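You operate a simulated robot arm through the tools that you are given. There is no shell and no other tool. Be economical: measure what you need, move in short steps, check, and stop when the job is done.

You are at the controls of a simulated two-armed robot. One attempt, no reset.

## Task
Open the round frame and dust the inside of its glass.
Fine: hold the frame still while you undo the turn clip; lay the back on the serving tray; the soft brush goes back in its well. Set down upright: soft brush. What is to be rubbed or washed off counts as gone when no trace of it is left.

The check looks at the end state, three seconds after you hand in, the way a careful person would. Anything else that was tipped, shoved, dropped, spilled or broken makes it a failure.

## Robot
Two 6-joint arms with two-finger parallel grippers on one trunk, on a base that drives. Base frame: it is fixed to the floor where the robot stands at the start and does not move with it; the origin is under the middle of the robot, x ahead of it, y to its left, z up. Units: mm, degrees, N and s.
The left shoulder is at the start at [60, 187, 1172], the right one opposite. With the tool pointing down near the work surface each hand reaches from about 100 to 600 mm from the robot's upright axis, wherever it stands, measured 20 degrees to its own side. Places, roughly: bed of the serving tray [500, 0, 800]; turn clip [500, 200, 800]. Payload 1.57 kg a hand.
The TCP of each hand is the grasp point between the finger pads, 30 mm short of the fingertips. In the tool frame z runs along the fingers and y along their closing line. Largest opening 110 mm; finger width 24, thickness 12; the body of the gripper, 48 by 112 mm, starts 78 mm behind the TCP.
Orientation is that of the tool frame in the base frame, as a unit quaternion [x, y, z, w]. With the fingers straight down and closing along the base's y, the tool's x points along the base's -x, its y along +y and its z along -z.

## Interface
- The arms move only by the tool jog_arm. It takes "left_targets", "right_targets" or both (then of equal length, played together; a hand with none holds still); each is a list of rows, each a list of 7 numbers: the shift along the tool's x, y, z in mm, then the turn, a rotation vector about the tool's x, y, z in degrees, then the gripper command, from -1 (fully open) to 1 (shut), values between in proportion. In form: [[dx, dy, dz, wx, wy, wz, jaw], ...]. A call has 1 to 8 rows; each row shifts and turns the commanded pose from where the row before left it, along the tool's axes as they then stand. A row lasts 0.2 s, in which the tool goes at most 50 mm and 8.6 degrees; a call with a longer step from one row to the next is refused whole, and so is a gripper value outside its range. A pose out of reach is approached as far as the arm can. The call stops where the force on the tool passes 40 N (or 10 N more than at its start, if that is more) or the arm is blocked; 0.2 s more then pass. Each finger travels about 153 mm/s and halts on what it meets, pressing with about 43 N; the grip force reading is that of the motor and also rises with nothing between the fingers. The clock runs only during rows and for 0.2 s after the last one: add rows that do not move to give the fingers time. It gives the time, the measured TCP pose, the force on the tool (base axes), the opening and the grip force at its end, in the units of the frame above (readings bear some noise), with the torque about the TCP (base axes, N m) and any sound that the robot's microphone picked up.
- Cameras (640 x 400 px; columns grow to the right, rows downward): "scene" is now at [13.9, 12.3, 1710.5]; the picture's right is [0.20, -0.98, 0.00], its down [-0.77, -0.16, -0.62] and it looks along [0.61, 0.13, -0.78] (base axes); focal length 261 px, centre (320, 200). "left" rides on the left gripper at [70, -16, -141] in its tool frame; the picture's right is [0.23, 0.97, 0.00], its down [-0.86, 0.20, -0.48] and it looks along [-0.47, 0.11, 0.88] (tool axes); focal length 222 px, centre (320, 200). "right" rides on the right gripper at [70, 16, -141] in its tool frame; the picture's right is [-0.23, 0.97, 0.00], its down [-0.86, -0.20, -0.48] and it looks along [-0.47, -0.11, 0.88] (tool axes); focal length 222 px, centre (320, 200). There is no depth. A picture from a camera that has moved, and an enlarged one, comes with that camera's place and axes in the base frame and with its lens.
- grab_frame(camera): a new picture of that camera. No time passes.
- lift_body(by): slides the trunk up (or, below 0, down) by that many mm; the arms and the scene camera ride with it, the base frame stays. It gives what a move gives, with no picture.
- roll_base(legs): drives the robot by 1 to 6 legs, each [ahead, left, turn to the left] in mm, mm and degrees, along the robot's own axes; the way and the turn of a leg run together, so that a leg with both is an arc; at most 1500 mm and 180 degrees a leg. The arms and the cameras ride along, it lands a little off, and it stops where it bumps. It gives what a move gives.
- aim_head(pan, tilt): turns the head with the scene camera to pan (to the left, within 86 degrees either way) and tilt (down, from -29 to 69), counted from straight ahead of the robot. It gives what a move gives.
- inspect(camera, box): a new picture of the part [left, top, right, bottom] of that camera's present view, enlarged. No time passes.
- close_job(): hands the job in; it is judged then, once.

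Work in short steps. Places have to be worked out from the pictures, the camera data and where the tool is seen: move nearer, look again, correct. Check each grasp and each placing, and mend what went wrong. You have 120 turns and 100 pictures in all, those below and enlarged ones among them. Open the grippers and draw the arms clear of the work before you hand the job in, unless the task says otherwise; then end with one line.

The tools are called by a JSON object that holds its "method" and its "body". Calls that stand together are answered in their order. jog_arm: Moves the arms, as the interface text tells. Its arguments: {"type":"object","properties":{"left_targets":{"type":"array"},"right_targets":{"type":"array"}},"required":[]} The other tools are called the same way: lift_body (by) slides the trunk up or down; roll_base (legs) drives the base; aim_head (pan, tilt) turns the head that bears the scene camera; grab_frame (camera) takes a picture; inspect (camera, box) takes an enlarged picture of a part of a camera's view; close_job () hands the job in.

At the start:

```text
time_s: 0.0
left_tool_pos: [372.9, 283.4, 1242.8]
left_tcp_rot: [0.0, 1.0, 0.0, 0.0]
left_contact_force: [0.0, -0.2, -0.1]
left_moment: [0.01, -0.03, -0.01]
left_finger_gap: 110.0
left_finger_force: 0.1
right_tool_pos: [405.2, -21.7, 1195.2]
right_tcp_rot: [0.0, 1.0, -0.001, 0.0]
right_contact_force: [-0.4, -1.0, -0.3]
right_moment: [0.01, 0.01, 0.02]
right_finger_gap: 110.0
right_finger_force: 0.0
trunk travel left (down, up): [-800.0, 190.0]
robot x, y, heading: [0.6, -0.2, 0.1]
head pan, tilt: [11.8, 51.4]
```

scene: 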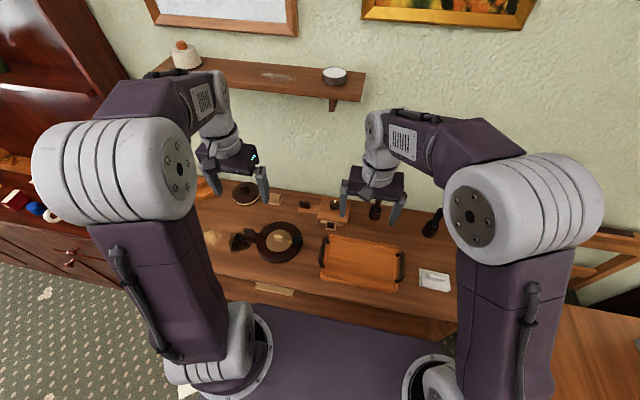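
right: 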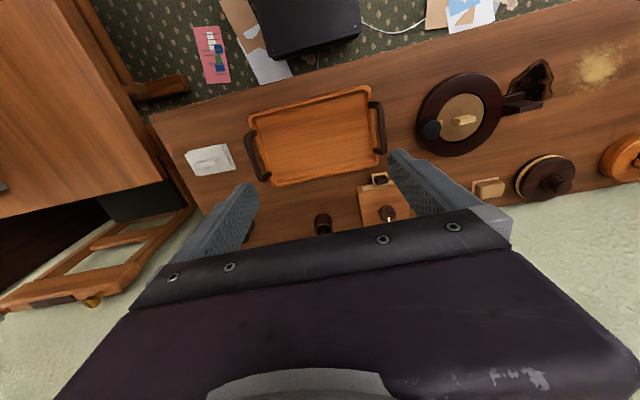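
left: 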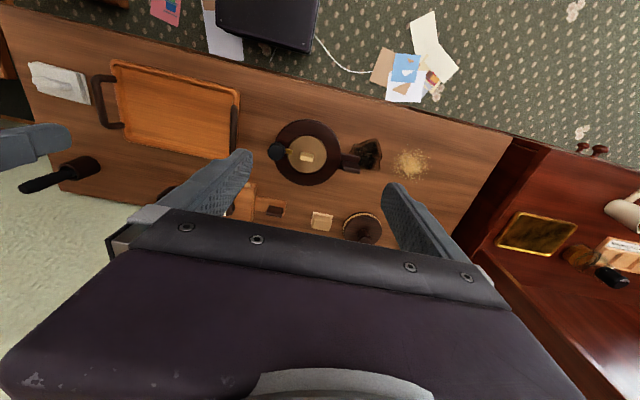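

The round frame seems to be the dark ring with a brass back near [500,200]; I take enlarged views to identify the parts.

{"method": "inspect", "body": {"camera": "scene", "box": [190, 170, 470, 320]}}

{"method": "inspect", "body": {"camera": "right", "box": [300, 50, 640, 250]}}

{"method": "inspect", "body": {"camera": "left", "box": [200, 100, 440, 250]}}

```text
2.29 times, centred on (330, 245) of scene
camera zoom: at [13.9, 12.3, 1710.5], right [0.2, -0.98, 0.0], down [-0.77, -0.16, -0.62], along [0.61, 0.13, -0.78], focal length 596 px, centre (297, 97)
```

zoom: 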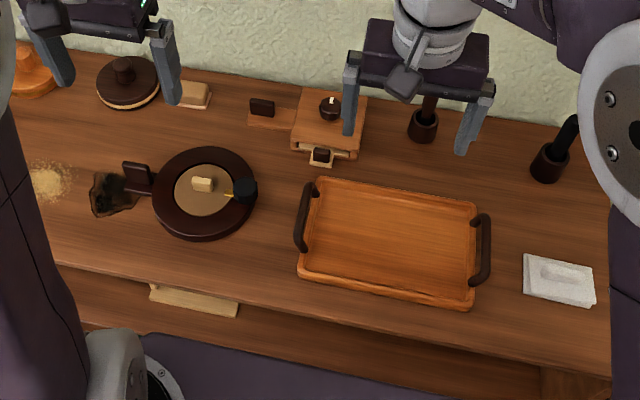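

```text
1.88 times, centred on (470, 150) of right
camera zoom: at [335.5, -6.0, 1336.4], right [0.23, 0.97, 0.0], down [0.86, -0.2, 0.48], along [0.47, -0.11, -0.88], focal length 418 px, centre (38, 294)
```

zoom: 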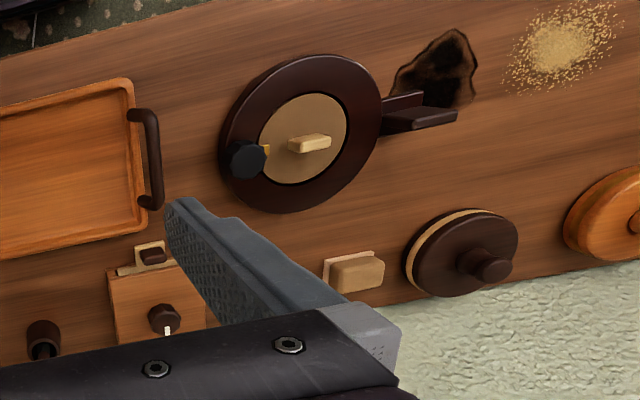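

```text
2.67 times, centred on (320, 175) of left
camera zoom: at [302.1, 267.8, 1384.3], right [-0.23, 0.97, 0.0], down [0.86, 0.2, 0.48], along [0.47, 0.11, -0.88], focal length 592 px, centre (320, 267)
```

zoom: 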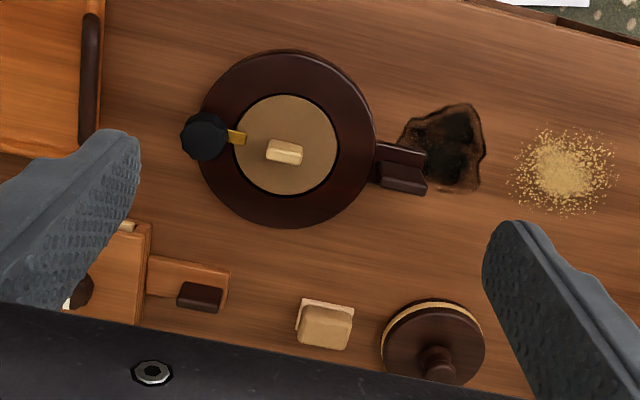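

Two upright dark things stand in wells behind and right of the tray; I look at them closer to tell which is the soft brush.

{"method": "inspect", "body": {"camera": "scene", "box": [350, 180, 470, 255]}}

{"method": "inspect", "body": {"camera": "left", "box": [0, 120, 160, 220]}}

{"method": "inspect", "body": {"camera": "scene", "box": [210, 220, 320, 290]}}

```text
5.33 times, centred on (410, 218) of scene
camera zoom: at [13.9, 12.3, 1710.5], right [0.2, -0.98, 0.0], down [-0.77, -0.16, -0.62], along [0.61, 0.13, -0.78], focal length 1392 px, centre (-160, 107)
```

zoom: 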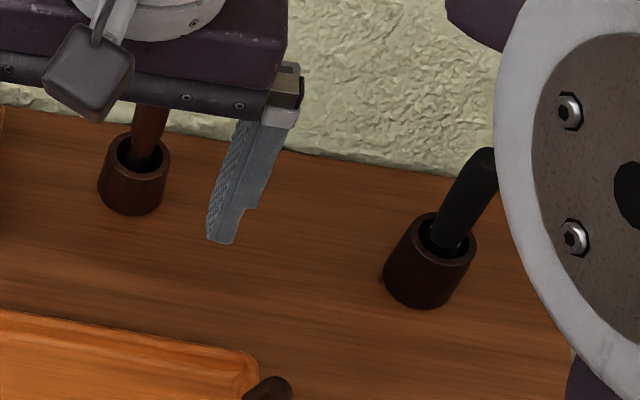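

```text
4.00 times, centred on (80, 170) of left
camera zoom: at [302.1, 267.8, 1384.3], right [-0.23, 0.97, 0.0], down [0.86, 0.2, 0.48], along [0.47, 0.11, -0.88], focal length 888 px, centre (1280, 320)
```

zoom: 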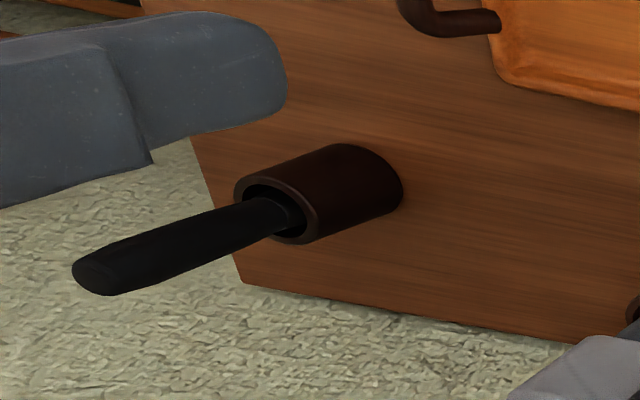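

```text
5.71 times, centred on (265, 255) of scene
camera zoom: at [13.9, 12.3, 1710.5], right [0.2, -0.98, 0.0], down [-0.77, -0.16, -0.62], along [0.61, 0.13, -0.78], focal length 1491 px, centre (634, -114)
```

zoom: 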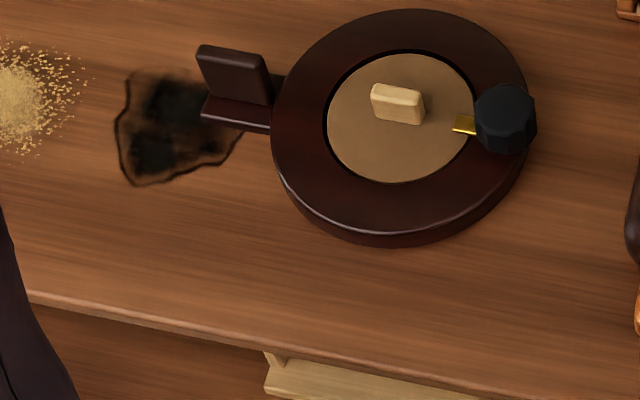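

Handles only are visible in the wells, so I'll need to lift to identify. I drive a bit ahead and left so both the frame and the well behind the tray are in reach.

{"method": "roll_base", "body": {"legs": [[0, 100, 0], [110, 0, 0]]}}

{"method": "grab_frame", "body": {"camera": "scene"}}

{"method": "grab_frame", "body": {"camera": "right"}}

```text
time_s: 2.0
left_tool_pos: [479.3, 382.3, 1240.4]
left_tcp_rot: [-0.001, 1.0, -0.001, -0.004]
left_contact_force: [1.0, -0.4, -0.4]
left_moment: [0.0, 0.1, 0.0]
left_finger_gap: 110.3
left_finger_force: 0.0
right_tool_pos: [510.8, 73.9, 1190.8]
right_tcp_rot: [-0.001, 1.0, -0.001, -0.004]
right_contact_force: [0.0, -0.2, 0.4]
right_moment: [0.0, 0.05, -0.03]
right_finger_gap: 110.1
right_finger_force: 0.1
trunk travel left (down, up): [-800.0, 190.0]
robot x, y, heading: [100.8, 93.2, 0.1]
head pan, tilt: [11.8, 51.4]
stopped in leg 2: the robot was blocked; the commanded pose is now the measured one
```

```text
90 pictures are left
camera scene: at [123.6, 109.5, 1710.3], right [0.2, -0.98, 0.0], down [-0.77, -0.16, -0.62], along [0.61, 0.13, -0.79], focal length 261 px, centre (320, 200)
```

scene: 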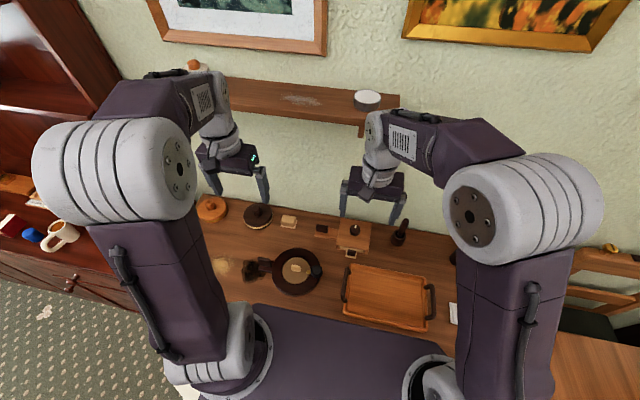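

```text
89 pictures are left
camera right: at [443.0, 90.9, 1333.9], right [0.23, 0.97, 0.0], down [0.86, -0.2, 0.47], along [0.46, -0.11, -0.88], focal length 222 px, centre (320, 200)
```

right: 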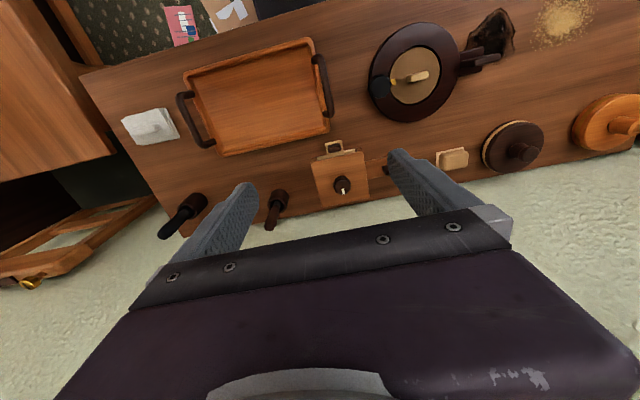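

Base sits at (101,93). Well 1 estimated at about (665,-62), with the handle top near z≈970. I move the right hand first right, then ahead and down to z≈1090, to look closer.

{"method": "jog_arm", "body": {"right_targets": [[0, -45, 30, 0, 0, 0, -1], [0, -45, 30, 0, 0, 0, -1], [0, -45, 30, 0, 0, 0, -1], [-40, 0, 10, 0, 0, 0, -1], [-40, 0, 0, 0, 0, 0, -1], [0, 0, 0, 0, 0, 0, -1]]}}

{"method": "grab_frame", "body": {"camera": "right"}}

{"method": "grab_frame", "body": {"camera": "scene"}}

```text
refused: row 1 steps farther than a row can; nothing moved
```

```text
88 pictures are left
camera right: at [443.0, 90.9, 1333.9], right [0.23, 0.97, 0.0], down [0.86, -0.2, 0.47], along [0.46, -0.11, -0.88], focal length 222 px, centre (320, 200)
```

right: 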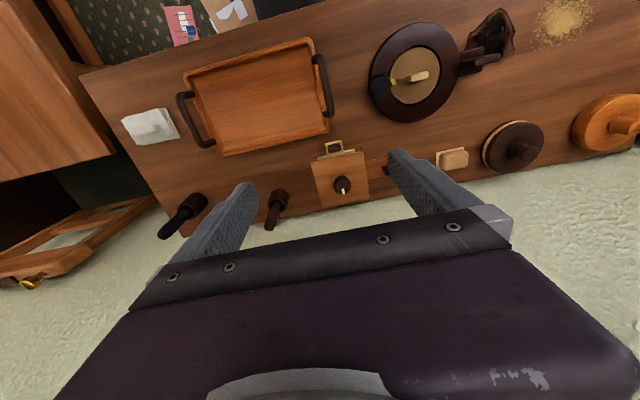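

```text
87 pictures are left
camera scene: at [123.6, 109.5, 1710.3], right [0.2, -0.98, 0.0], down [-0.77, -0.16, -0.62], along [0.61, 0.13, -0.79], focal length 261 px, centre (320, 200)
```

scene: 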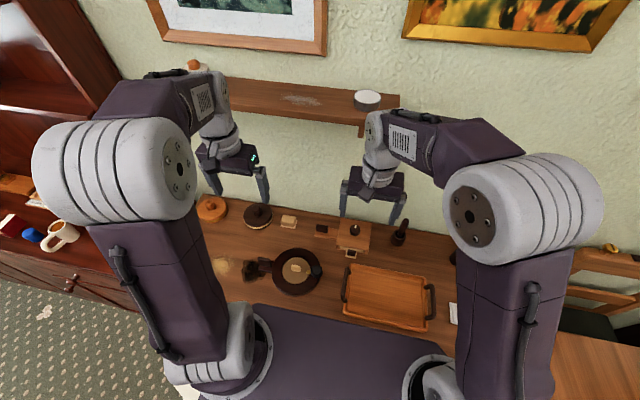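

Steps must stay within 50 mm in total; same motion with smaller rows.

{"method": "jog_arm", "body": {"right_targets": [[0, -34, 25, 0, 0, 0, -1], [0, -34, 25, 0, 0, 0, -1], [0, -34, 25, 0, 0, 0, -1], [0, -34, 25, 0, 0, 0, -1], [-40, 0, 0, 0, 0, 0, -1], [-40, 0, 0, 0, 0, 0, -1], [0, 0, 0, 0, 0, 0, -1]]}}

{"method": "grab_frame", "body": {"camera": "right"}}

```text
time_s: 3.6
left_tool_pos: [471.2, 380.4, 1243.4]
left_tcp_rot: [0.001, 1.0, 0.0, 0.0]
left_contact_force: [-0.6, 0.2, 0.1]
left_moment: [0.03, -0.05, 0.01]
left_finger_gap: 110.0
left_finger_force: 0.1
right_tool_pos: [583.8, -62.4, 1089.8]
right_tcp_rot: [-0.001, 1.0, 0.0, 0.0]
right_contact_force: [-0.7, -0.7, 0.0]
right_moment: [-0.01, -0.02, 0.01]
right_finger_gap: 109.9
right_finger_force: 0.1
trunk travel left (down, up): [-800.0, 190.0]
robot x, y, heading: [98.2, 97.2, -0.0]
head pan, tilt: [11.8, 51.4]
```

```text
86 pictures are left
camera right: at [514.9, -46.3, 1232.6], right [0.23, 0.97, 0.0], down [0.85, -0.2, 0.48], along [0.47, -0.11, -0.88], focal length 222 px, centre (320, 200)
```

right: 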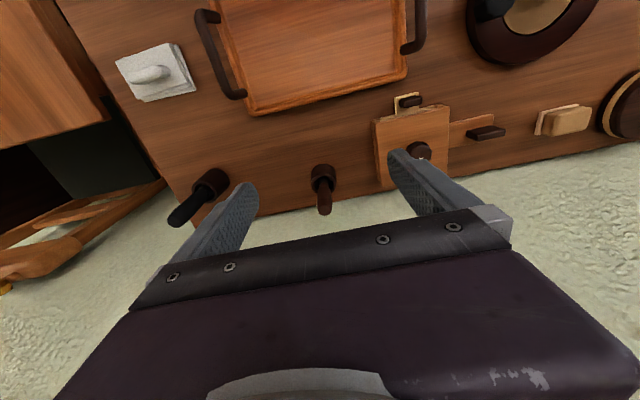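

Handle now estimated at (667,-77), top z≈978. I move over it and go down to z≈940 with fingers straddling it.

{"method": "jog_arm", "body": {"right_targets": [[-42, -7, 0, 0, 0, 0, -1], [-41, -7, 0, 0, 0, 0, -1], [0, 0, 30, 0, 0, 0, -1], [0, 0, 30, 0, 0, 0, -1], [0, 0, 0, 0, 0, 0, -1]]}}

{"method": "grab_frame", "body": {"camera": "right"}}

{"method": "inspect", "body": {"camera": "scene", "box": [320, 170, 480, 270]}}

```text
time_s: 4.8
left_tool_pos: [472.0, 379.8, 1242.9]
left_tcp_rot: [-0.001, 1.0, -0.001, 0.0]
left_contact_force: [0.3, 0.1, -0.4]
left_moment: [0.01, 0.04, -0.02]
left_finger_gap: 110.3
left_finger_force: 0.2
right_tool_pos: [669.7, -76.5, 1032.6]
right_tcp_rot: [0.0, 1.0, -0.001, -0.002]
right_contact_force: [0.6, -0.4, 0.6]
right_moment: [0.02, 0.01, 0.0]
right_finger_gap: 110.0
right_finger_force: 0.1
trunk travel left (down, up): [-800.0, 190.0]
robot x, y, heading: [97.1, 94.2, -0.1]
head pan, tilt: [11.8, 51.4]
```

```text
85 pictures are left
camera right: at [599.5, -60.5, 1175.4], right [0.23, 0.97, 0.0], down [0.86, -0.2, 0.48], along [0.46, -0.11, -0.88], focal length 222 px, centre (320, 200)
```

right: 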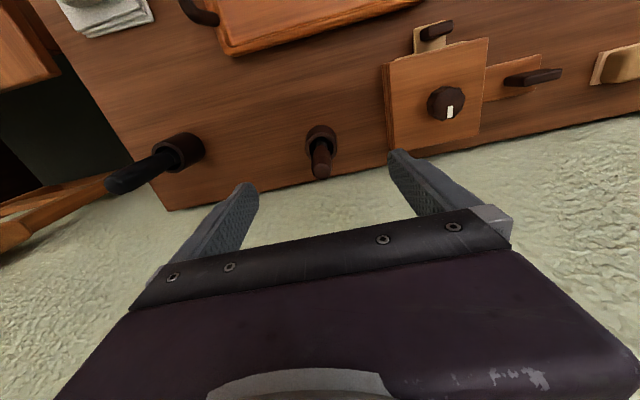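

```text
4.00 times, centred on (400, 220) of scene
camera zoom: at [113.8, 108.0, 1710.5], right [0.2, -0.98, 0.0], down [-0.77, -0.16, -0.62], along [0.61, 0.13, -0.78], focal length 1044 px, centre (0, 120)
```

zoom: 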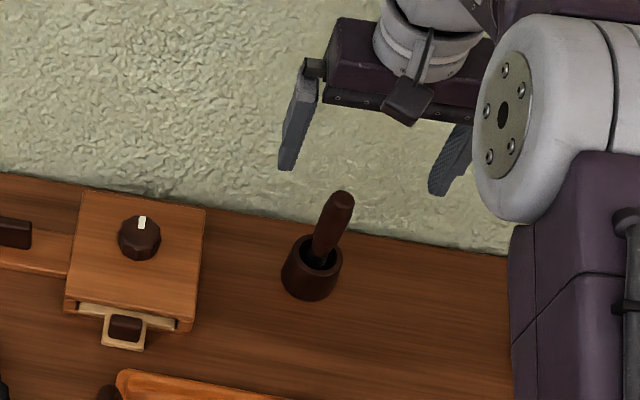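

Triangulated from three views: handle at (679,-78), top z≈957, mouth z≈856. I go to x 679, descend to z≈915 and close.

{"method": "jog_arm", "body": {"right_targets": [[-10, -2, 20, 0, 0, 0, -1], [0, 0, 35, 0, 0, 0, -1], [0, 0, 35, 0, 0, 0, -1], [0, 0, 27, 0, 0, 0, -1], [0, 0, 0, 0, 0, 0, -1]]}}

{"method": "grab_frame", "body": {"camera": "right"}}

{"method": "inspect", "body": {"camera": "scene", "box": [320, 170, 480, 270]}}

```text
time_s: 6.0
left_tool_pos: [472.3, 380.3, 1241.8]
left_tcp_rot: [0.0, 1.0, 0.0, 0.0]
left_contact_force: [0.0, 0.3, 0.7]
left_moment: [0.01, 0.01, -0.02]
left_finger_gap: 110.0
left_finger_force: 0.1
right_tool_pos: [679.0, -78.0, 917.2]
right_tcp_rot: [0.001, 1.0, -0.001, 0.001]
right_contact_force: [-0.5, 0.2, -0.4]
right_moment: [0.02, 0.04, -0.01]
right_finger_gap: 109.9
right_finger_force: 0.0
trunk travel left (down, up): [-800.0, 190.0]
robot x, y, heading: [98.6, 94.3, -0.0]
head pan, tilt: [11.8, 51.4]
```

```text
83 pictures are left
camera right: at [609.2, -61.7, 1058.9], right [0.23, 0.97, 0.0], down [0.85, -0.2, 0.48], along [0.47, -0.11, -0.88], focal length 222 px, centre (320, 200)
```

right: 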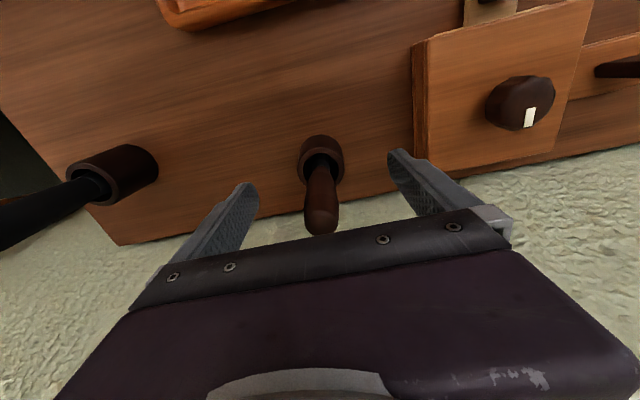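

```text
4.00 times, centred on (400, 220) of scene
camera zoom: at [113.3, 108.3, 1710.5], right [0.2, -0.98, 0.0], down [-0.76, -0.16, -0.62], along [0.61, 0.13, -0.78], focal length 1044 px, centre (0, 120)
```

zoom: 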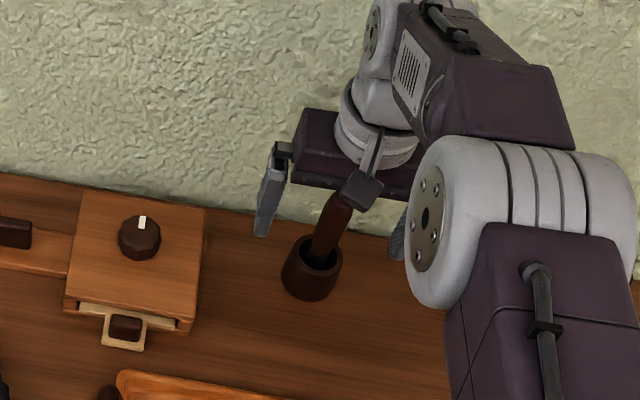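

TCP projects to (321,194), right on the handle. I close the fingers.

{"method": "jog_arm", "body": {"right_targets": [[0, 0, 0, 0, 0, 0, 0], [0, 0, 0, 0, 0, 0, 0.5], [0, 0, 0, 0, 0, 0, 1], [0, 0, 0, 0, 0, 0, 1], [0, 0, 0, 0, 0, 0, 1]]}}

{"method": "grab_frame", "body": {"camera": "right"}}

```text
time_s: 7.2
left_tool_pos: [472.5, 379.8, 1243.0]
left_tcp_rot: [0.0, 1.0, 0.0, 0.0]
left_contact_force: [-0.6, 0.2, 0.0]
left_moment: [-0.02, 0.02, 0.01]
left_finger_gap: 110.1
left_finger_force: 0.1
right_tool_pos: [679.1, -77.8, 918.3]
right_tcp_rot: [0.0, 1.0, 0.001, 0.0]
right_contact_force: [-0.5, 0.5, 1.9]
right_moment: [0.17, -0.02, 0.03]
right_finger_gap: 22.5
right_finger_force: 35.1
trunk travel left (down, up): [-800.0, 190.0]
robot x, y, heading: [101.0, 97.2, -0.2]
head pan, tilt: [11.8, 51.4]
```

```text
81 pictures are left
camera right: at [609.3, -61.7, 1059.2], right [0.23, 0.97, 0.0], down [0.86, -0.2, 0.48], along [0.47, -0.11, -0.88], focal length 222 px, centre (320, 200)
```

right: 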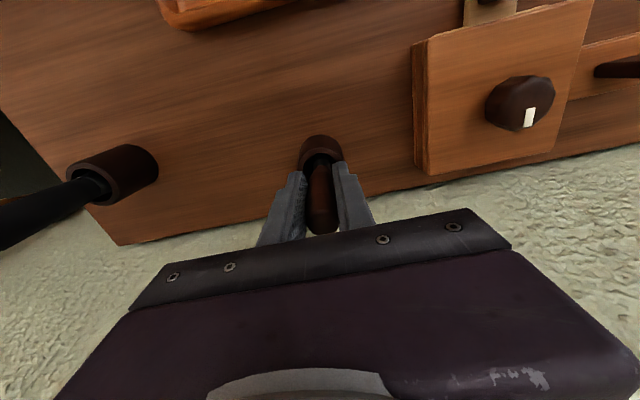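

Gripped at 22.5 mm. I lift straight up 100 mm to see the bristles.

{"method": "jog_arm", "body": {"right_targets": [[0, 0, -15, 0, 0, 0, 1], [0, 0, -30, 0, 0, 0, 1], [0, 0, -30, 0, 0, 0, 1], [0, 0, -30, 0, 0, 0, 1], [0, 0, 0, 0, 0, 0, 1]]}}

{"method": "inspect", "body": {"camera": "scene", "box": [320, 170, 480, 270]}}

{"method": "grab_frame", "body": {"camera": "right"}}

```text
time_s: 8.4
left_tool_pos: [472.5, 380.2, 1243.0]
left_tcp_rot: [-0.001, 1.0, 0.0, 0.0]
left_contact_force: [1.0, -0.8, -0.5]
left_moment: [-0.03, -0.01, 0.01]
left_finger_gap: 109.8
left_finger_force: 0.1
right_tool_pos: [676.7, -77.8, 1022.7]
right_tcp_rot: [0.0, 1.0, 0.0, -0.001]
right_contact_force: [0.7, 0.1, -0.5]
right_moment: [-0.02, 0.02, 0.0]
right_finger_gap: 22.6
right_finger_force: 34.9
trunk travel left (down, up): [-800.0, 190.0]
robot x, y, heading: [100.4, 96.9, -0.2]
head pan, tilt: [11.8, 51.4]
```

```text
4.00 times, centred on (400, 220) of scene
camera zoom: at [113.8, 108.2, 1710.5], right [0.2, -0.98, 0.0], down [-0.77, -0.16, -0.62], along [0.61, 0.13, -0.78], focal length 1044 px, centre (0, 120)
```

zoom: 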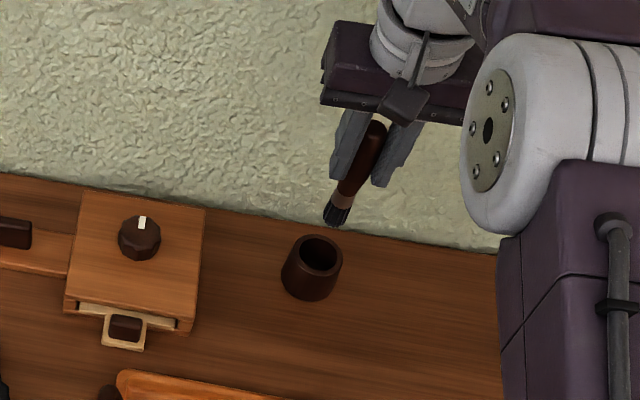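

```text
79 pictures are left
camera right: at [607.3, -61.2, 1164.7], right [0.23, 0.97, 0.0], down [0.86, -0.2, 0.48], along [0.47, -0.11, -0.88], focal length 222 px, centre (320, 200)
```

right: 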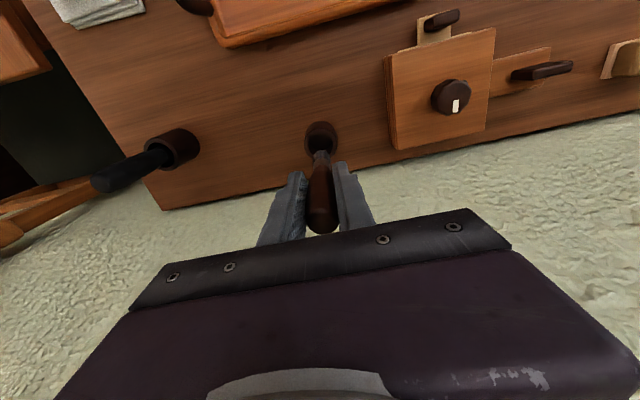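

It is a brush; I zoom to judge whether the bristles look soft.

{"method": "inspect", "body": {"camera": "scene", "box": [392, 195, 424, 230]}}

{"method": "inspect", "body": {"camera": "right", "box": [290, 110, 350, 240]}}

```text
11.43 times, centred on (408, 212) of scene
camera zoom: at [113.8, 108.2, 1710.5], right [0.2, -0.98, 0.0], down [-0.77, -0.16, -0.62], along [0.61, 0.13, -0.78], focal length 2982 px, centre (-686, 57)
```

zoom: 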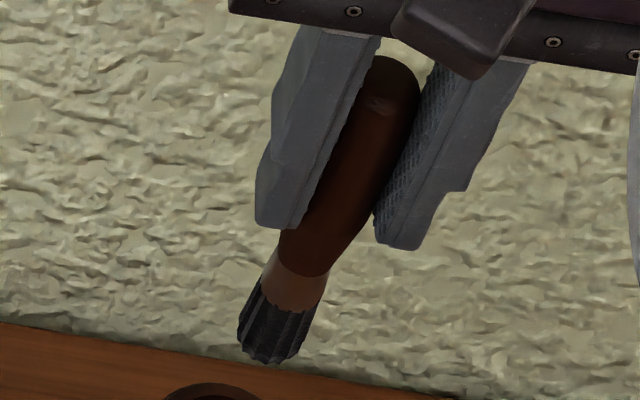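

```text
3.08 times, centred on (320, 175) of right
camera zoom: at [607.3, -61.2, 1164.7], right [0.23, 0.97, 0.0], down [0.86, -0.2, 0.48], along [0.47, -0.11, -0.88], focal length 684 px, centre (320, 277)
```

zoom: 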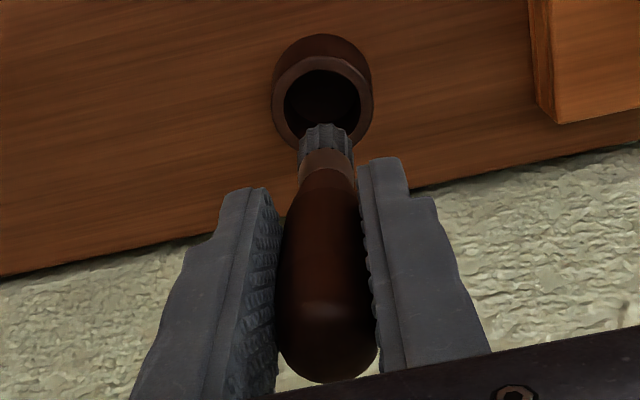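

Dark, straight tuft — could be a stiff one. I put it back the same way and check the other brush before deciding.

{"method": "jog_arm", "body": {"right_targets": [[-1, 0, 30, 0, 0, 0, 1], [-1, 0, 30, 0, 0, 0, 1], [0, 0, 30, 0, 0, 0, 1], [0, 0, 14, 0, 0, 0, 1], [0, 0, 0, 0, 0, 0, 1]]}}

{"method": "inspect", "body": {"camera": "scene", "box": [320, 170, 480, 270]}}

```text
time_s: 9.6
left_tool_pos: [471.9, 379.5, 1242.8]
left_tcp_rot: [-0.001, 1.0, 0.0, 0.0]
left_contact_force: [0.7, 0.2, 0.3]
left_moment: [-0.02, 0.02, -0.01]
left_finger_gap: 110.1
left_finger_force: 0.1
right_tool_pos: [679.8, -78.8, 920.4]
right_tcp_rot: [0.0, 1.0, 0.0, 0.001]
right_contact_force: [-0.4, -0.1, 3.0]
right_moment: [0.25, -0.02, 0.0]
right_finger_gap: 22.7
right_finger_force: 35.5
trunk travel left (down, up): [-800.0, 190.0]
robot x, y, heading: [102.5, 96.2, 0.3]
head pan, tilt: [11.8, 51.4]
```

```text
4.00 times, centred on (400, 220) of scene
camera zoom: at [113.1, 108.4, 1710.5], right [0.2, -0.98, 0.0], down [-0.76, -0.16, -0.62], along [0.61, 0.13, -0.78], focal length 1044 px, centre (0, 120)
```

zoom: 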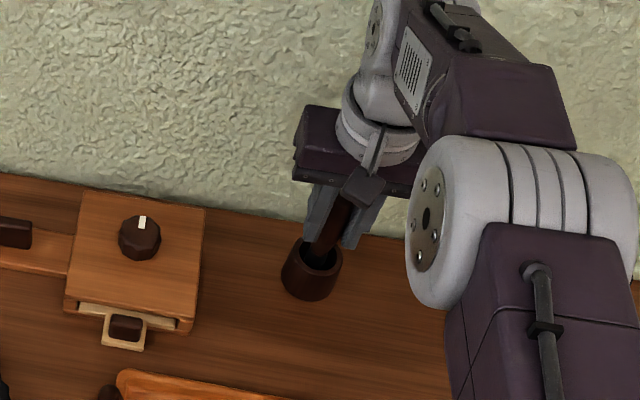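

Brush is seated (slight upward force). I open, raise clear, and drive the base right about 200 mm to reach the other one at ≈(645,-276).

{"method": "jog_arm", "body": {"right_targets": [[0, 0, 0, 0, 0, 0, 0], [0, 0, 0, 0, 0, 0, 0], [0, 0, -30, 0, 0, 0, 0], [0, 0, -40, 0, 0, 0, -1], [0, 0, -40, 0, 0, 0, -1], [0, 0, -40, 0, 0, 0, -1], [0, 0, -30, 0, 0, 0, -1]]}}

{"method": "roll_base", "body": {"legs": [[-15, 0, 0], [0, -200, 0]]}}

{"method": "grab_frame", "body": {"camera": "right"}}

```text
time_s: 11.2
left_tool_pos: [471.3, 379.6, 1242.8]
left_tcp_rot: [0.0, 1.0, 0.0, 0.0]
left_contact_force: [0.1, 0.2, -0.5]
left_moment: [-0.01, -0.02, -0.01]
left_finger_gap: 110.2
left_finger_force: 0.2
right_tool_pos: [679.2, -77.0, 1097.2]
right_tcp_rot: [0.0, 1.0, 0.001, 0.0]
right_contact_force: [0.2, 0.0, -0.9]
right_moment: [-0.01, -0.03, 0.03]
right_finger_gap: 109.8
right_finger_force: 0.1
trunk travel left (down, up): [-800.0, 190.0]
robot x, y, heading: [100.6, 96.9, -0.4]
head pan, tilt: [11.8, 51.4]
```

```text
time_s: 13.2
left_tool_pos: [458.1, 191.5, 1242.2]
left_tcp_rot: [0.0, 1.0, 0.0, 0.0]
left_contact_force: [-0.5, -0.6, -0.2]
left_moment: [-0.03, 0.01, 0.01]
left_finger_gap: 110.1
left_finger_force: 0.0
right_tool_pos: [664.7, -266.2, 1097.1]
right_tcp_rot: [0.0, 1.0, -0.002, 0.0]
right_contact_force: [-0.3, -0.9, 0.0]
right_moment: [-0.04, -0.02, -0.01]
right_finger_gap: 109.9
right_finger_force: 0.0
trunk travel left (down, up): [-800.0, 190.0]
robot x, y, heading: [85.7, -95.5, -0.1]
head pan, tilt: [11.8, 51.4]
```

```text
75 pictures are left
camera right: at [595.7, -249.7, 1239.2], right [0.23, 0.97, 0.0], down [0.86, -0.2, 0.48], along [0.47, -0.11, -0.88], focal length 222 px, centre (320, 200)
```

right: 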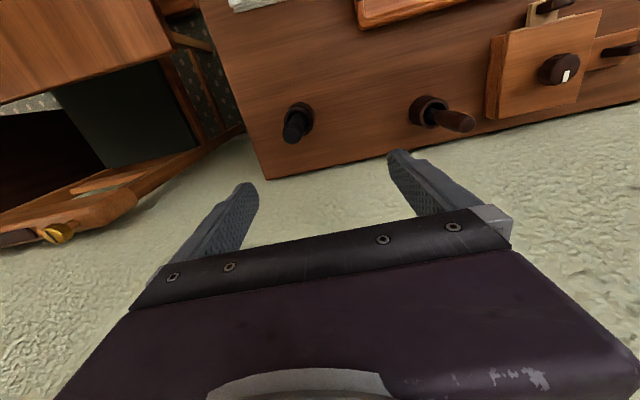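

The black handle is estimated near (640,-288). I move above it, a little down, and re-look.

{"method": "jog_arm", "body": {"right_targets": [[22, -20, 20, 0, 0, 0, -1], [0, 0, 30, 0, 0, 0, -1], [0, 0, 0, 0, 0, 0, -1]]}}

{"method": "grab_frame", "body": {"camera": "right"}}

{"method": "inspect", "body": {"camera": "scene", "box": [320, 170, 480, 270]}}

```text
time_s: 14.0
left_tool_pos: [458.4, 187.2, 1243.2]
left_tcp_rot: [0.0, 1.0, 0.0, 0.0]
left_contact_force: [0.0, -0.6, 0.2]
left_moment: [0.05, 0.0, -0.01]
left_finger_gap: 109.8
left_finger_force: 0.1
right_tool_pos: [643.2, -289.5, 1048.8]
right_tcp_rot: [0.0, 1.0, 0.0, 0.0]
right_contact_force: [0.3, 1.1, -0.7]
right_moment: [0.03, 0.01, -0.02]
right_finger_gap: 110.2
right_finger_force: 0.1
trunk travel left (down, up): [-800.0, 190.0]
robot x, y, heading: [86.9, -92.8, -0.1]
head pan, tilt: [11.8, 51.4]
```

```text
74 pictures are left
camera right: at [574.1, -273.9, 1190.5], right [0.23, 0.97, 0.0], down [0.86, -0.2, 0.48], along [0.47, -0.11, -0.88], focal length 222 px, centre (320, 200)
```

right: 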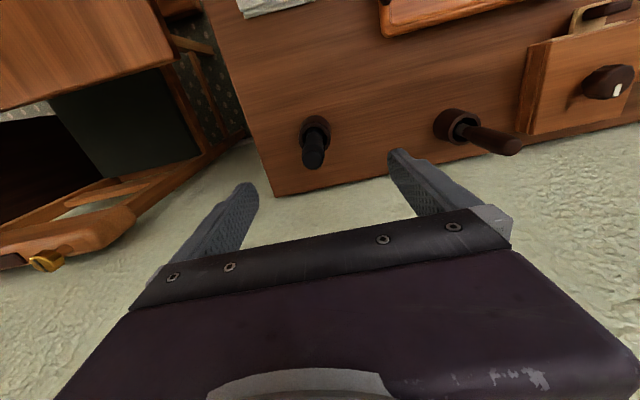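

```text
4.00 times, centred on (400, 220) of scene
camera zoom: at [99.3, -84.4, 1710.5], right [0.2, -0.98, 0.0], down [-0.77, -0.16, -0.62], along [0.61, 0.13, -0.78], focal length 1044 px, centre (0, 120)
```

zoom: 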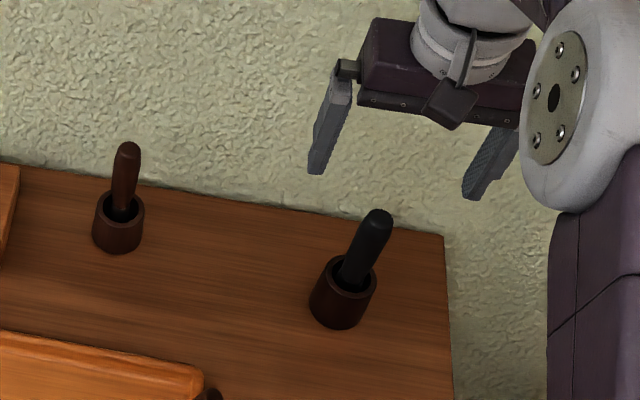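

Triangulated: handle axis ≈(647,-298), top ≈955. I descend to z≈916 around it.

{"method": "jog_arm", "body": {"right_targets": [[-4, -8, 20, 0, 0, 0, -1], [0, 0, 40, 0, 0, 0, -1], [0, 0, 40, 0, 0, 0, -1], [0, 0, 32, 0, 0, 0, -1], [0, 0, 0, 0, 0, 0, -1]]}}

{"method": "grab_frame", "body": {"camera": "right"}}

```text
time_s: 15.2
left_tool_pos: [456.8, 188.5, 1242.6]
left_tcp_rot: [0.0, 1.0, 0.0, 0.0]
left_contact_force: [0.0, 0.1, -1.1]
left_moment: [0.01, -0.01, 0.0]
left_finger_gap: 109.9
left_finger_force: 0.0
right_tool_pos: [646.5, -296.5, 914.3]
right_tcp_rot: [0.0, 1.0, 0.0, 0.0]
right_contact_force: [0.0, -0.5, 0.0]
right_moment: [-0.01, 0.04, -0.05]
right_finger_gap: 110.0
right_finger_force: 0.0
trunk travel left (down, up): [-800.0, 190.0]
robot x, y, heading: [83.5, -97.8, -0.2]
head pan, tilt: [11.8, 51.4]
```

```text
72 pictures are left
camera right: at [576.9, -280.0, 1056.9], right [0.23, 0.97, 0.0], down [0.86, -0.2, 0.48], along [0.47, -0.11, -0.88], focal length 222 px, centre (320, 200)
```

right: 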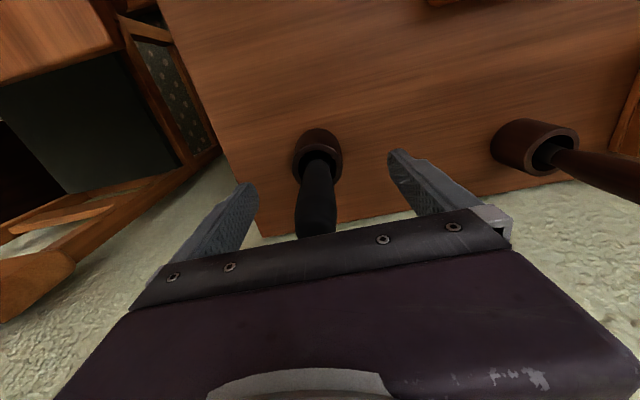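

Handle is centred at the TCP. Close and lift 100 mm to see its bristles.

{"method": "jog_arm", "body": {"right_targets": [[0, -2, 0, 0, 0, 0, 0], [0, 0, 0, 0, 0, 0, 0.5], [0, 0, 0, 0, 0, 0, 1], [0, 0, 0, 0, 0, 0, 1], [0, 0, -15, 0, 0, 0, 1], [0, 0, -35, 0, 0, 0, 1], [0, 0, -40, 0, 0, 0, 1], [0, 0, -10, 0, 0, 0, 1]]}}

{"method": "inspect", "body": {"camera": "scene", "box": [380, 180, 444, 220]}}

{"method": "inspect", "body": {"camera": "right", "box": [260, 110, 380, 240]}}

```text
time_s: 17.0
left_tool_pos: [458.4, 188.6, 1242.4]
left_tcp_rot: [0.0, 1.0, 0.001, 0.0]
left_contact_force: [0.8, 0.5, -0.7]
left_moment: [0.01, 0.0, 0.0]
left_finger_gap: 110.0
left_finger_force: 0.0
right_tool_pos: [647.1, -298.1, 1015.3]
right_tcp_rot: [0.0, 1.0, 0.0, 0.0]
right_contact_force: [0.3, 0.2, -0.4]
right_moment: [0.01, 0.02, 0.0]
right_finger_gap: 24.4
right_finger_force: 36.3
trunk travel left (down, up): [-800.0, 190.0]
robot x, y, heading: [83.8, -96.9, -0.0]
head pan, tilt: [11.8, 51.4]
```

```text
10.00 times, centred on (412, 200) of scene
camera zoom: at [99.1, -83.3, 1710.5], right [0.2, -0.98, 0.0], down [-0.77, -0.16, -0.62], along [0.61, 0.13, -0.78], focal length 2610 px, centre (-600, 200)
```

zoom: 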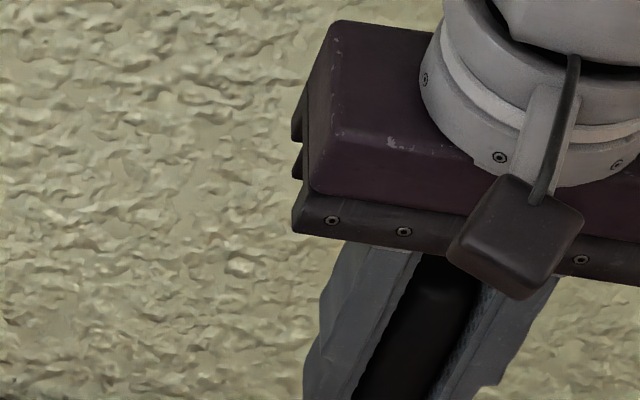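

```text
3.08 times, centred on (320, 175) of right
camera zoom: at [576.9, -281.9, 1157.1], right [0.23, 0.97, 0.0], down [0.86, -0.2, 0.48], along [0.47, -0.11, -0.88], focal length 684 px, centre (320, 277)
```

zoom: 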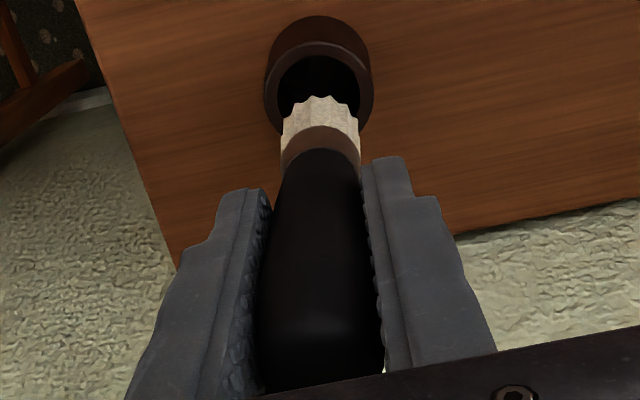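

Cream, wide bristles: this is the soft brush. The frame must be opened first with both hands, so I put it back in its well for now.

{"method": "jog_arm", "body": {"right_targets": [[0, 0, 40, 0, 0, 0, 1], [0, 0, 35, 0, 0, 0, 1], [0, 0, 24, 0, 0, 0, 1], [0, 0, 0, 0, 0, 0, 1], [0, 0, 0, 0, 0, 0, 0], [0, 0, 0, 0, 0, 0, 0], [0, 0, -30, 0, 0, 0, 0]]}}

{"method": "jog_arm", "body": {"right_targets": [[0, 0, -45, 0, 0, 0, -1], [0, 0, -45, 0, 0, 0, -1], [0, 0, -45, 0, 0, 0, -1], [0, 0, -30, 0, 0, 0, -1]]}}

{"method": "roll_base", "body": {"legs": [[0, 280, 0]]}}

{"method": "grab_frame", "body": {"camera": "scene"}}

{"method": "grab_frame", "body": {"camera": "left"}}

```text
time_s: 18.6
left_tool_pos: [456.6, 189.0, 1242.7]
left_tcp_rot: [0.001, 1.0, 0.0, 0.0]
left_contact_force: [-0.5, 0.9, 0.3]
left_moment: [0.01, 0.0, 0.0]
left_finger_gap: 110.2
left_finger_force: 0.0
right_tool_pos: [647.6, -298.6, 946.0]
right_tcp_rot: [0.0, 1.0, 0.0, 0.0]
right_contact_force: [-0.5, -0.6, -0.4]
right_moment: [0.01, 0.0, -0.01]
right_finger_gap: 54.9
right_finger_force: 0.1
trunk travel left (down, up): [-800.0, 190.0]
robot x, y, heading: [85.9, -97.9, 0.3]
head pan, tilt: [11.8, 51.4]
```

```text
time_s: 19.6
left_tool_pos: [458.1, 189.3, 1243.6]
left_tcp_rot: [0.0, 1.0, 0.0, 0.0]
left_contact_force: [-0.1, -0.5, -0.2]
left_moment: [-0.01, -0.01, 0.01]
left_finger_gap: 110.2
left_finger_force: 0.0
right_tool_pos: [644.2, -299.6, 1112.6]
right_tcp_rot: [0.0, 1.0, 0.001, 0.001]
right_contact_force: [-0.1, -0.7, 0.3]
right_moment: [0.0, -0.01, 0.03]
right_finger_gap: 110.0
right_finger_force: 0.1
trunk travel left (down, up): [-800.0, 190.0]
robot x, y, heading: [84.3, -94.4, 0.1]
head pan, tilt: [11.8, 51.4]
```

```text
time_s: 21.5
left_tool_pos: [460.3, 457.2, 1243.1]
left_tcp_rot: [0.002, 1.0, 0.002, -0.001]
left_contact_force: [0.1, -0.5, 0.6]
left_moment: [0.04, 0.0, 0.0]
left_finger_gap: 110.0
left_finger_force: 0.0
right_tool_pos: [645.7, -31.6, 1110.7]
right_tcp_rot: [0.002, 1.0, 0.001, 0.0]
right_contact_force: [0.3, 0.1, -0.7]
right_moment: [-0.01, 0.02, 0.02]
right_finger_gap: 110.0
right_finger_force: 0.1
trunk travel left (down, up): [-800.0, 190.0]
robot x, y, heading: [87.7, 176.5, -0.6]
head pan, tilt: [11.8, 51.4]
```

```text
69 pictures are left
camera scene: at [99.6, 186.4, 1710.5], right [0.2, -0.98, 0.0], down [-0.77, -0.16, -0.62], along [0.61, 0.13, -0.78], focal length 261 px, centre (320, 200)
```

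scene: 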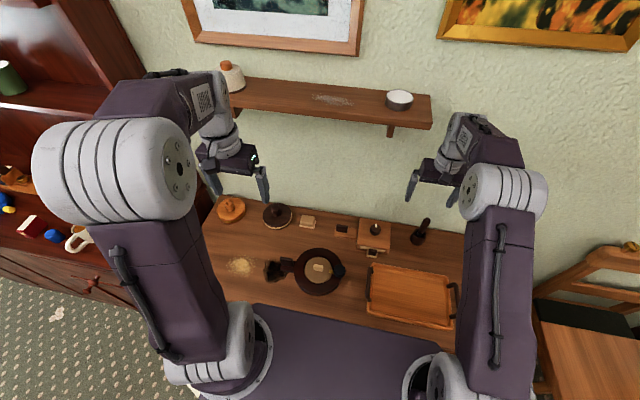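

```text
68 pictures are left
camera left: at [388.9, 441.2, 1384.5], right [-0.22, 0.97, 0.0], down [0.86, 0.2, 0.48], along [0.47, 0.11, -0.88], focal length 222 px, centre (320, 200)
```

left: 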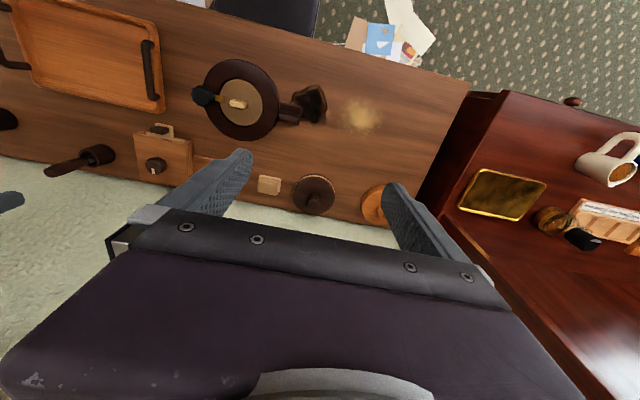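

Handle of the frame is about (468,390). I rotate the left gripper 90° about its axis (fingers closing along x, camera to the left side) while lowering.

{"method": "jog_arm", "body": {"left_targets": [[0, 0, 15, 0, 0, 8.5, -1], [0, 0, 15, 0, 0, 8.5, -1], [0, 0, 15, 0, 0, 8.5, -1], [0, 0, 15, 0, 0, 8.5, -1], [0, 0, 15, 0, 0, 8.5, -1], [0, 0, 15, 0, 0, 8.5, -1], [0, 0, 15, 0, 0, 8.5, -1], [0, 0, 15, 0, 0, 8.5, -1]]}}

{"method": "jog_arm", "body": {"left_targets": [[0, 0, 10, 0, 0, 7.5, -1], [0, 0, 10, 0, 0, 7.5, -1], [0, 0, 10, 0, 0, 7, -1], [-40, 0, 0, 0, 0, 0, -1], [-25, 5, 0, 0, 0, 0, -1], [0, 0, 0, 0, 0, 0, -1]]}}

{"method": "grab_frame", "body": {"camera": "left"}}

{"method": "inspect", "body": {"camera": "scene", "box": [220, 190, 380, 310]}}

```text
time_s: 23.3
left_tool_pos: [459.6, 459.6, 1120.7]
left_tcp_rot: [0.562, 0.827, 0.0, 0.0]
left_contact_force: [0.1, -0.6, -0.7]
left_moment: [-0.01, -0.02, 0.02]
left_finger_gap: 110.1
left_finger_force: 0.1
right_tool_pos: [646.9, -29.4, 1111.8]
right_tcp_rot: [0.001, 1.0, 0.0, 0.0]
right_contact_force: [0.0, 0.9, 1.3]
right_moment: [0.0, -0.03, -0.01]
right_finger_gap: 109.9
right_finger_force: 0.1
trunk travel left (down, up): [-800.0, 190.0]
robot x, y, heading: [81.7, 177.4, -0.4]
head pan, tilt: [11.8, 51.4]
```

```text
time_s: 24.7
left_tool_pos: [465.1, 396.7, 1091.0]
left_tcp_rot: [0.709, 0.705, 0.0, 0.0]
left_contact_force: [-0.2, 0.4, 0.3]
left_moment: [-0.01, 0.01, -0.03]
left_finger_gap: 110.0
left_finger_force: 0.0
right_tool_pos: [645.3, -30.3, 1112.0]
right_tcp_rot: [0.002, 1.0, -0.001, 0.0]
right_contact_force: [-0.4, -0.1, 0.6]
right_moment: [0.01, 0.02, 0.01]
right_finger_gap: 110.1
right_finger_force: 0.1
trunk travel left (down, up): [-800.0, 190.0]
robot x, y, heading: [84.8, 177.6, -0.4]
head pan, tilt: [11.8, 51.4]
```

```text
67 pictures are left
camera left: at [447.6, 466.1, 1232.7], right [0.97, 0.22, 0.0], down [0.2, -0.86, 0.48], along [0.11, -0.47, -0.88], focal length 222 px, centre (320, 200)
```

left: 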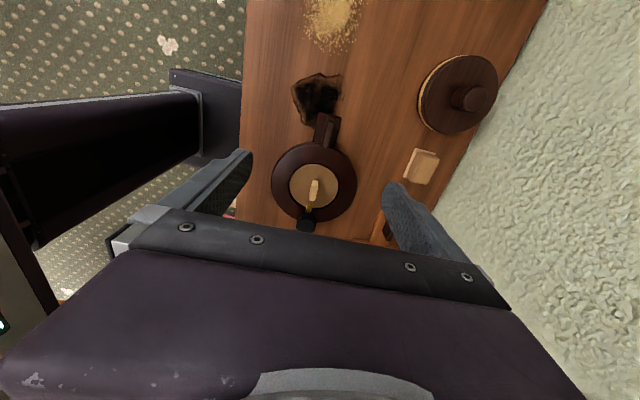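

```text
3.33 times, centred on (300, 250) of scene
camera zoom: at [99.5, 190.1, 1710.5], right [0.2, -0.98, 0.0], down [-0.77, -0.16, -0.62], along [0.61, 0.12, -0.78], focal length 870 px, centre (387, 33)
```

zoom: 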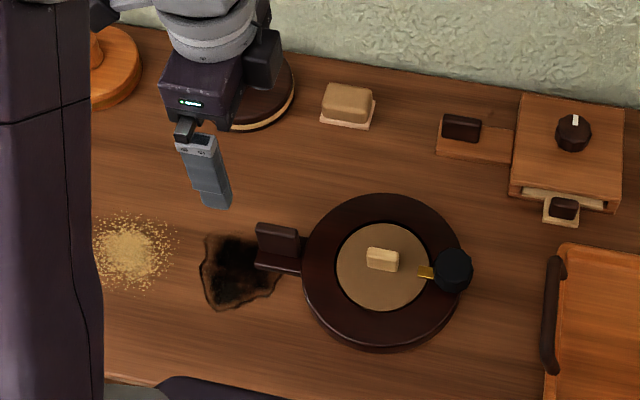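

I enlarge the left view on the frame handle to get its plate position.

{"method": "inspect", "body": {"camera": "left", "box": [250, 90, 390, 240]}}

```text
2.67 times, centred on (320, 165) of left
camera zoom: at [447.6, 466.1, 1232.7], right [0.97, 0.22, 0.0], down [0.2, -0.86, 0.48], along [0.11, -0.47, -0.88], focal length 592 px, centre (320, 293)
```

zoom: 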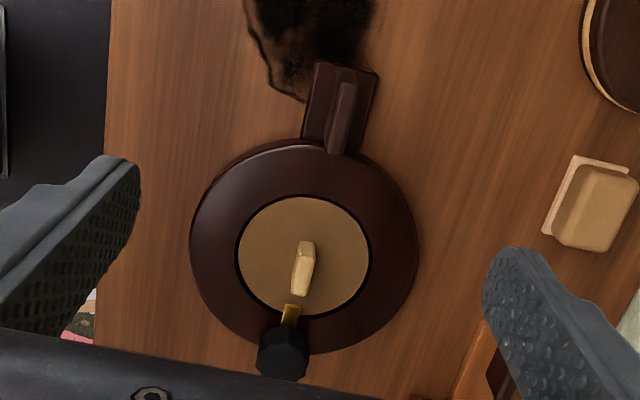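

Plate centre ≈(478,387), top z≈860, aligned along y. I shift there and go down to z≈940 to verify.

{"method": "jog_arm", "body": {"left_targets": [[-9, 13, 30, 0, 0, 0, -1], [0, 0, 40, 0, 0, 0, -1], [0, 0, 40, 0, 0, 0, -1], [0, 0, 40, 0, 0, 0, -1], [0, 0, 0, 0, 0, 0, -1]]}}

{"method": "grab_frame", "body": {"camera": "left"}}

{"method": "inspect", "body": {"camera": "scene", "box": [220, 190, 380, 310]}}

```text
time_s: 25.9
left_tool_pos: [477.3, 385.0, 941.1]
left_tcp_rot: [0.708, 0.706, 0.0, 0.001]
left_contact_force: [-1.1, -0.1, -0.9]
left_moment: [0.03, 0.0, 0.01]
left_finger_gap: 110.0
left_finger_force: 0.1
right_tool_pos: [645.2, -29.9, 1112.5]
right_tcp_rot: [0.002, 1.0, 0.0, 0.0]
right_contact_force: [0.0, 0.8, 0.3]
right_moment: [0.04, -0.02, -0.02]
right_finger_gap: 110.1
right_finger_force: 0.1
trunk travel left (down, up): [-800.0, 190.0]
robot x, y, heading: [82.9, 177.6, -0.1]
head pan, tilt: [11.8, 51.4]
```

```text
64 pictures are left
camera left: at [460.7, 455.0, 1082.9], right [0.97, 0.22, 0.0], down [0.2, -0.86, 0.48], along [0.11, -0.47, -0.88], focal length 222 px, centre (320, 200)
```

left: 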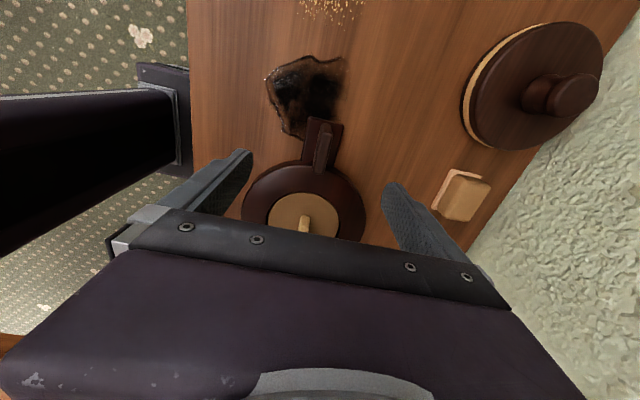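

```text
3.33 times, centred on (300, 250) of scene
camera zoom: at [98.9, 188.7, 1710.5], right [0.2, -0.98, 0.0], down [-0.77, -0.16, -0.62], along [0.61, 0.13, -0.78], focal length 870 px, centre (387, 33)
```

zoom: 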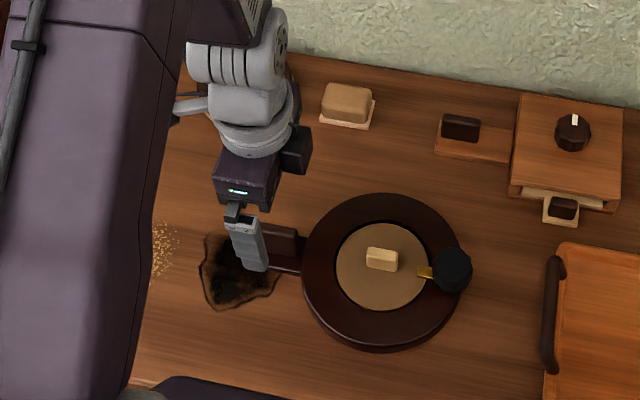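

Plate ≈(477,393). Slight shift, descend to z≈856.

{"method": "jog_arm", "body": {"left_targets": [[5, 0, 30, 0, 0, 0, -1], [0, 0, 35, 0, 0, 0, -1], [0, 0, 20, 0, 0, 0, -1], [0, 0, 0, 0, 0, 0, -1]]}}

{"method": "grab_frame", "body": {"camera": "left"}}

```text
time_s: 26.9
left_tool_pos: [478.8, 390.6, 857.5]
left_tcp_rot: [0.709, 0.705, 0.001, 0.0]
left_contact_force: [-0.1, -0.6, -0.9]
left_moment: [0.01, 0.01, -0.02]
left_finger_gap: 110.2
left_finger_force: 0.1
right_tool_pos: [645.6, -30.5, 1111.6]
right_tcp_rot: [0.003, 1.0, 0.0, 0.001]
right_contact_force: [-0.2, 0.3, -0.7]
right_moment: [0.02, -0.02, 0.0]
right_finger_gap: 109.8
right_finger_force: 0.0
trunk travel left (down, up): [-800.0, 190.0]
robot x, y, heading: [84.5, 178.2, -0.3]
head pan, tilt: [11.8, 51.4]
```

```text
62 pictures are left
camera left: at [461.5, 459.6, 999.9], right [0.97, 0.22, 0.0], down [0.2, -0.86, 0.48], along [0.11, -0.47, -0.88], focal length 222 px, centre (320, 200)
```

left: 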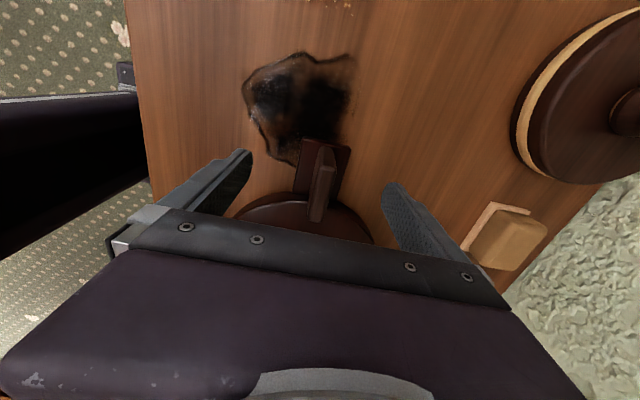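

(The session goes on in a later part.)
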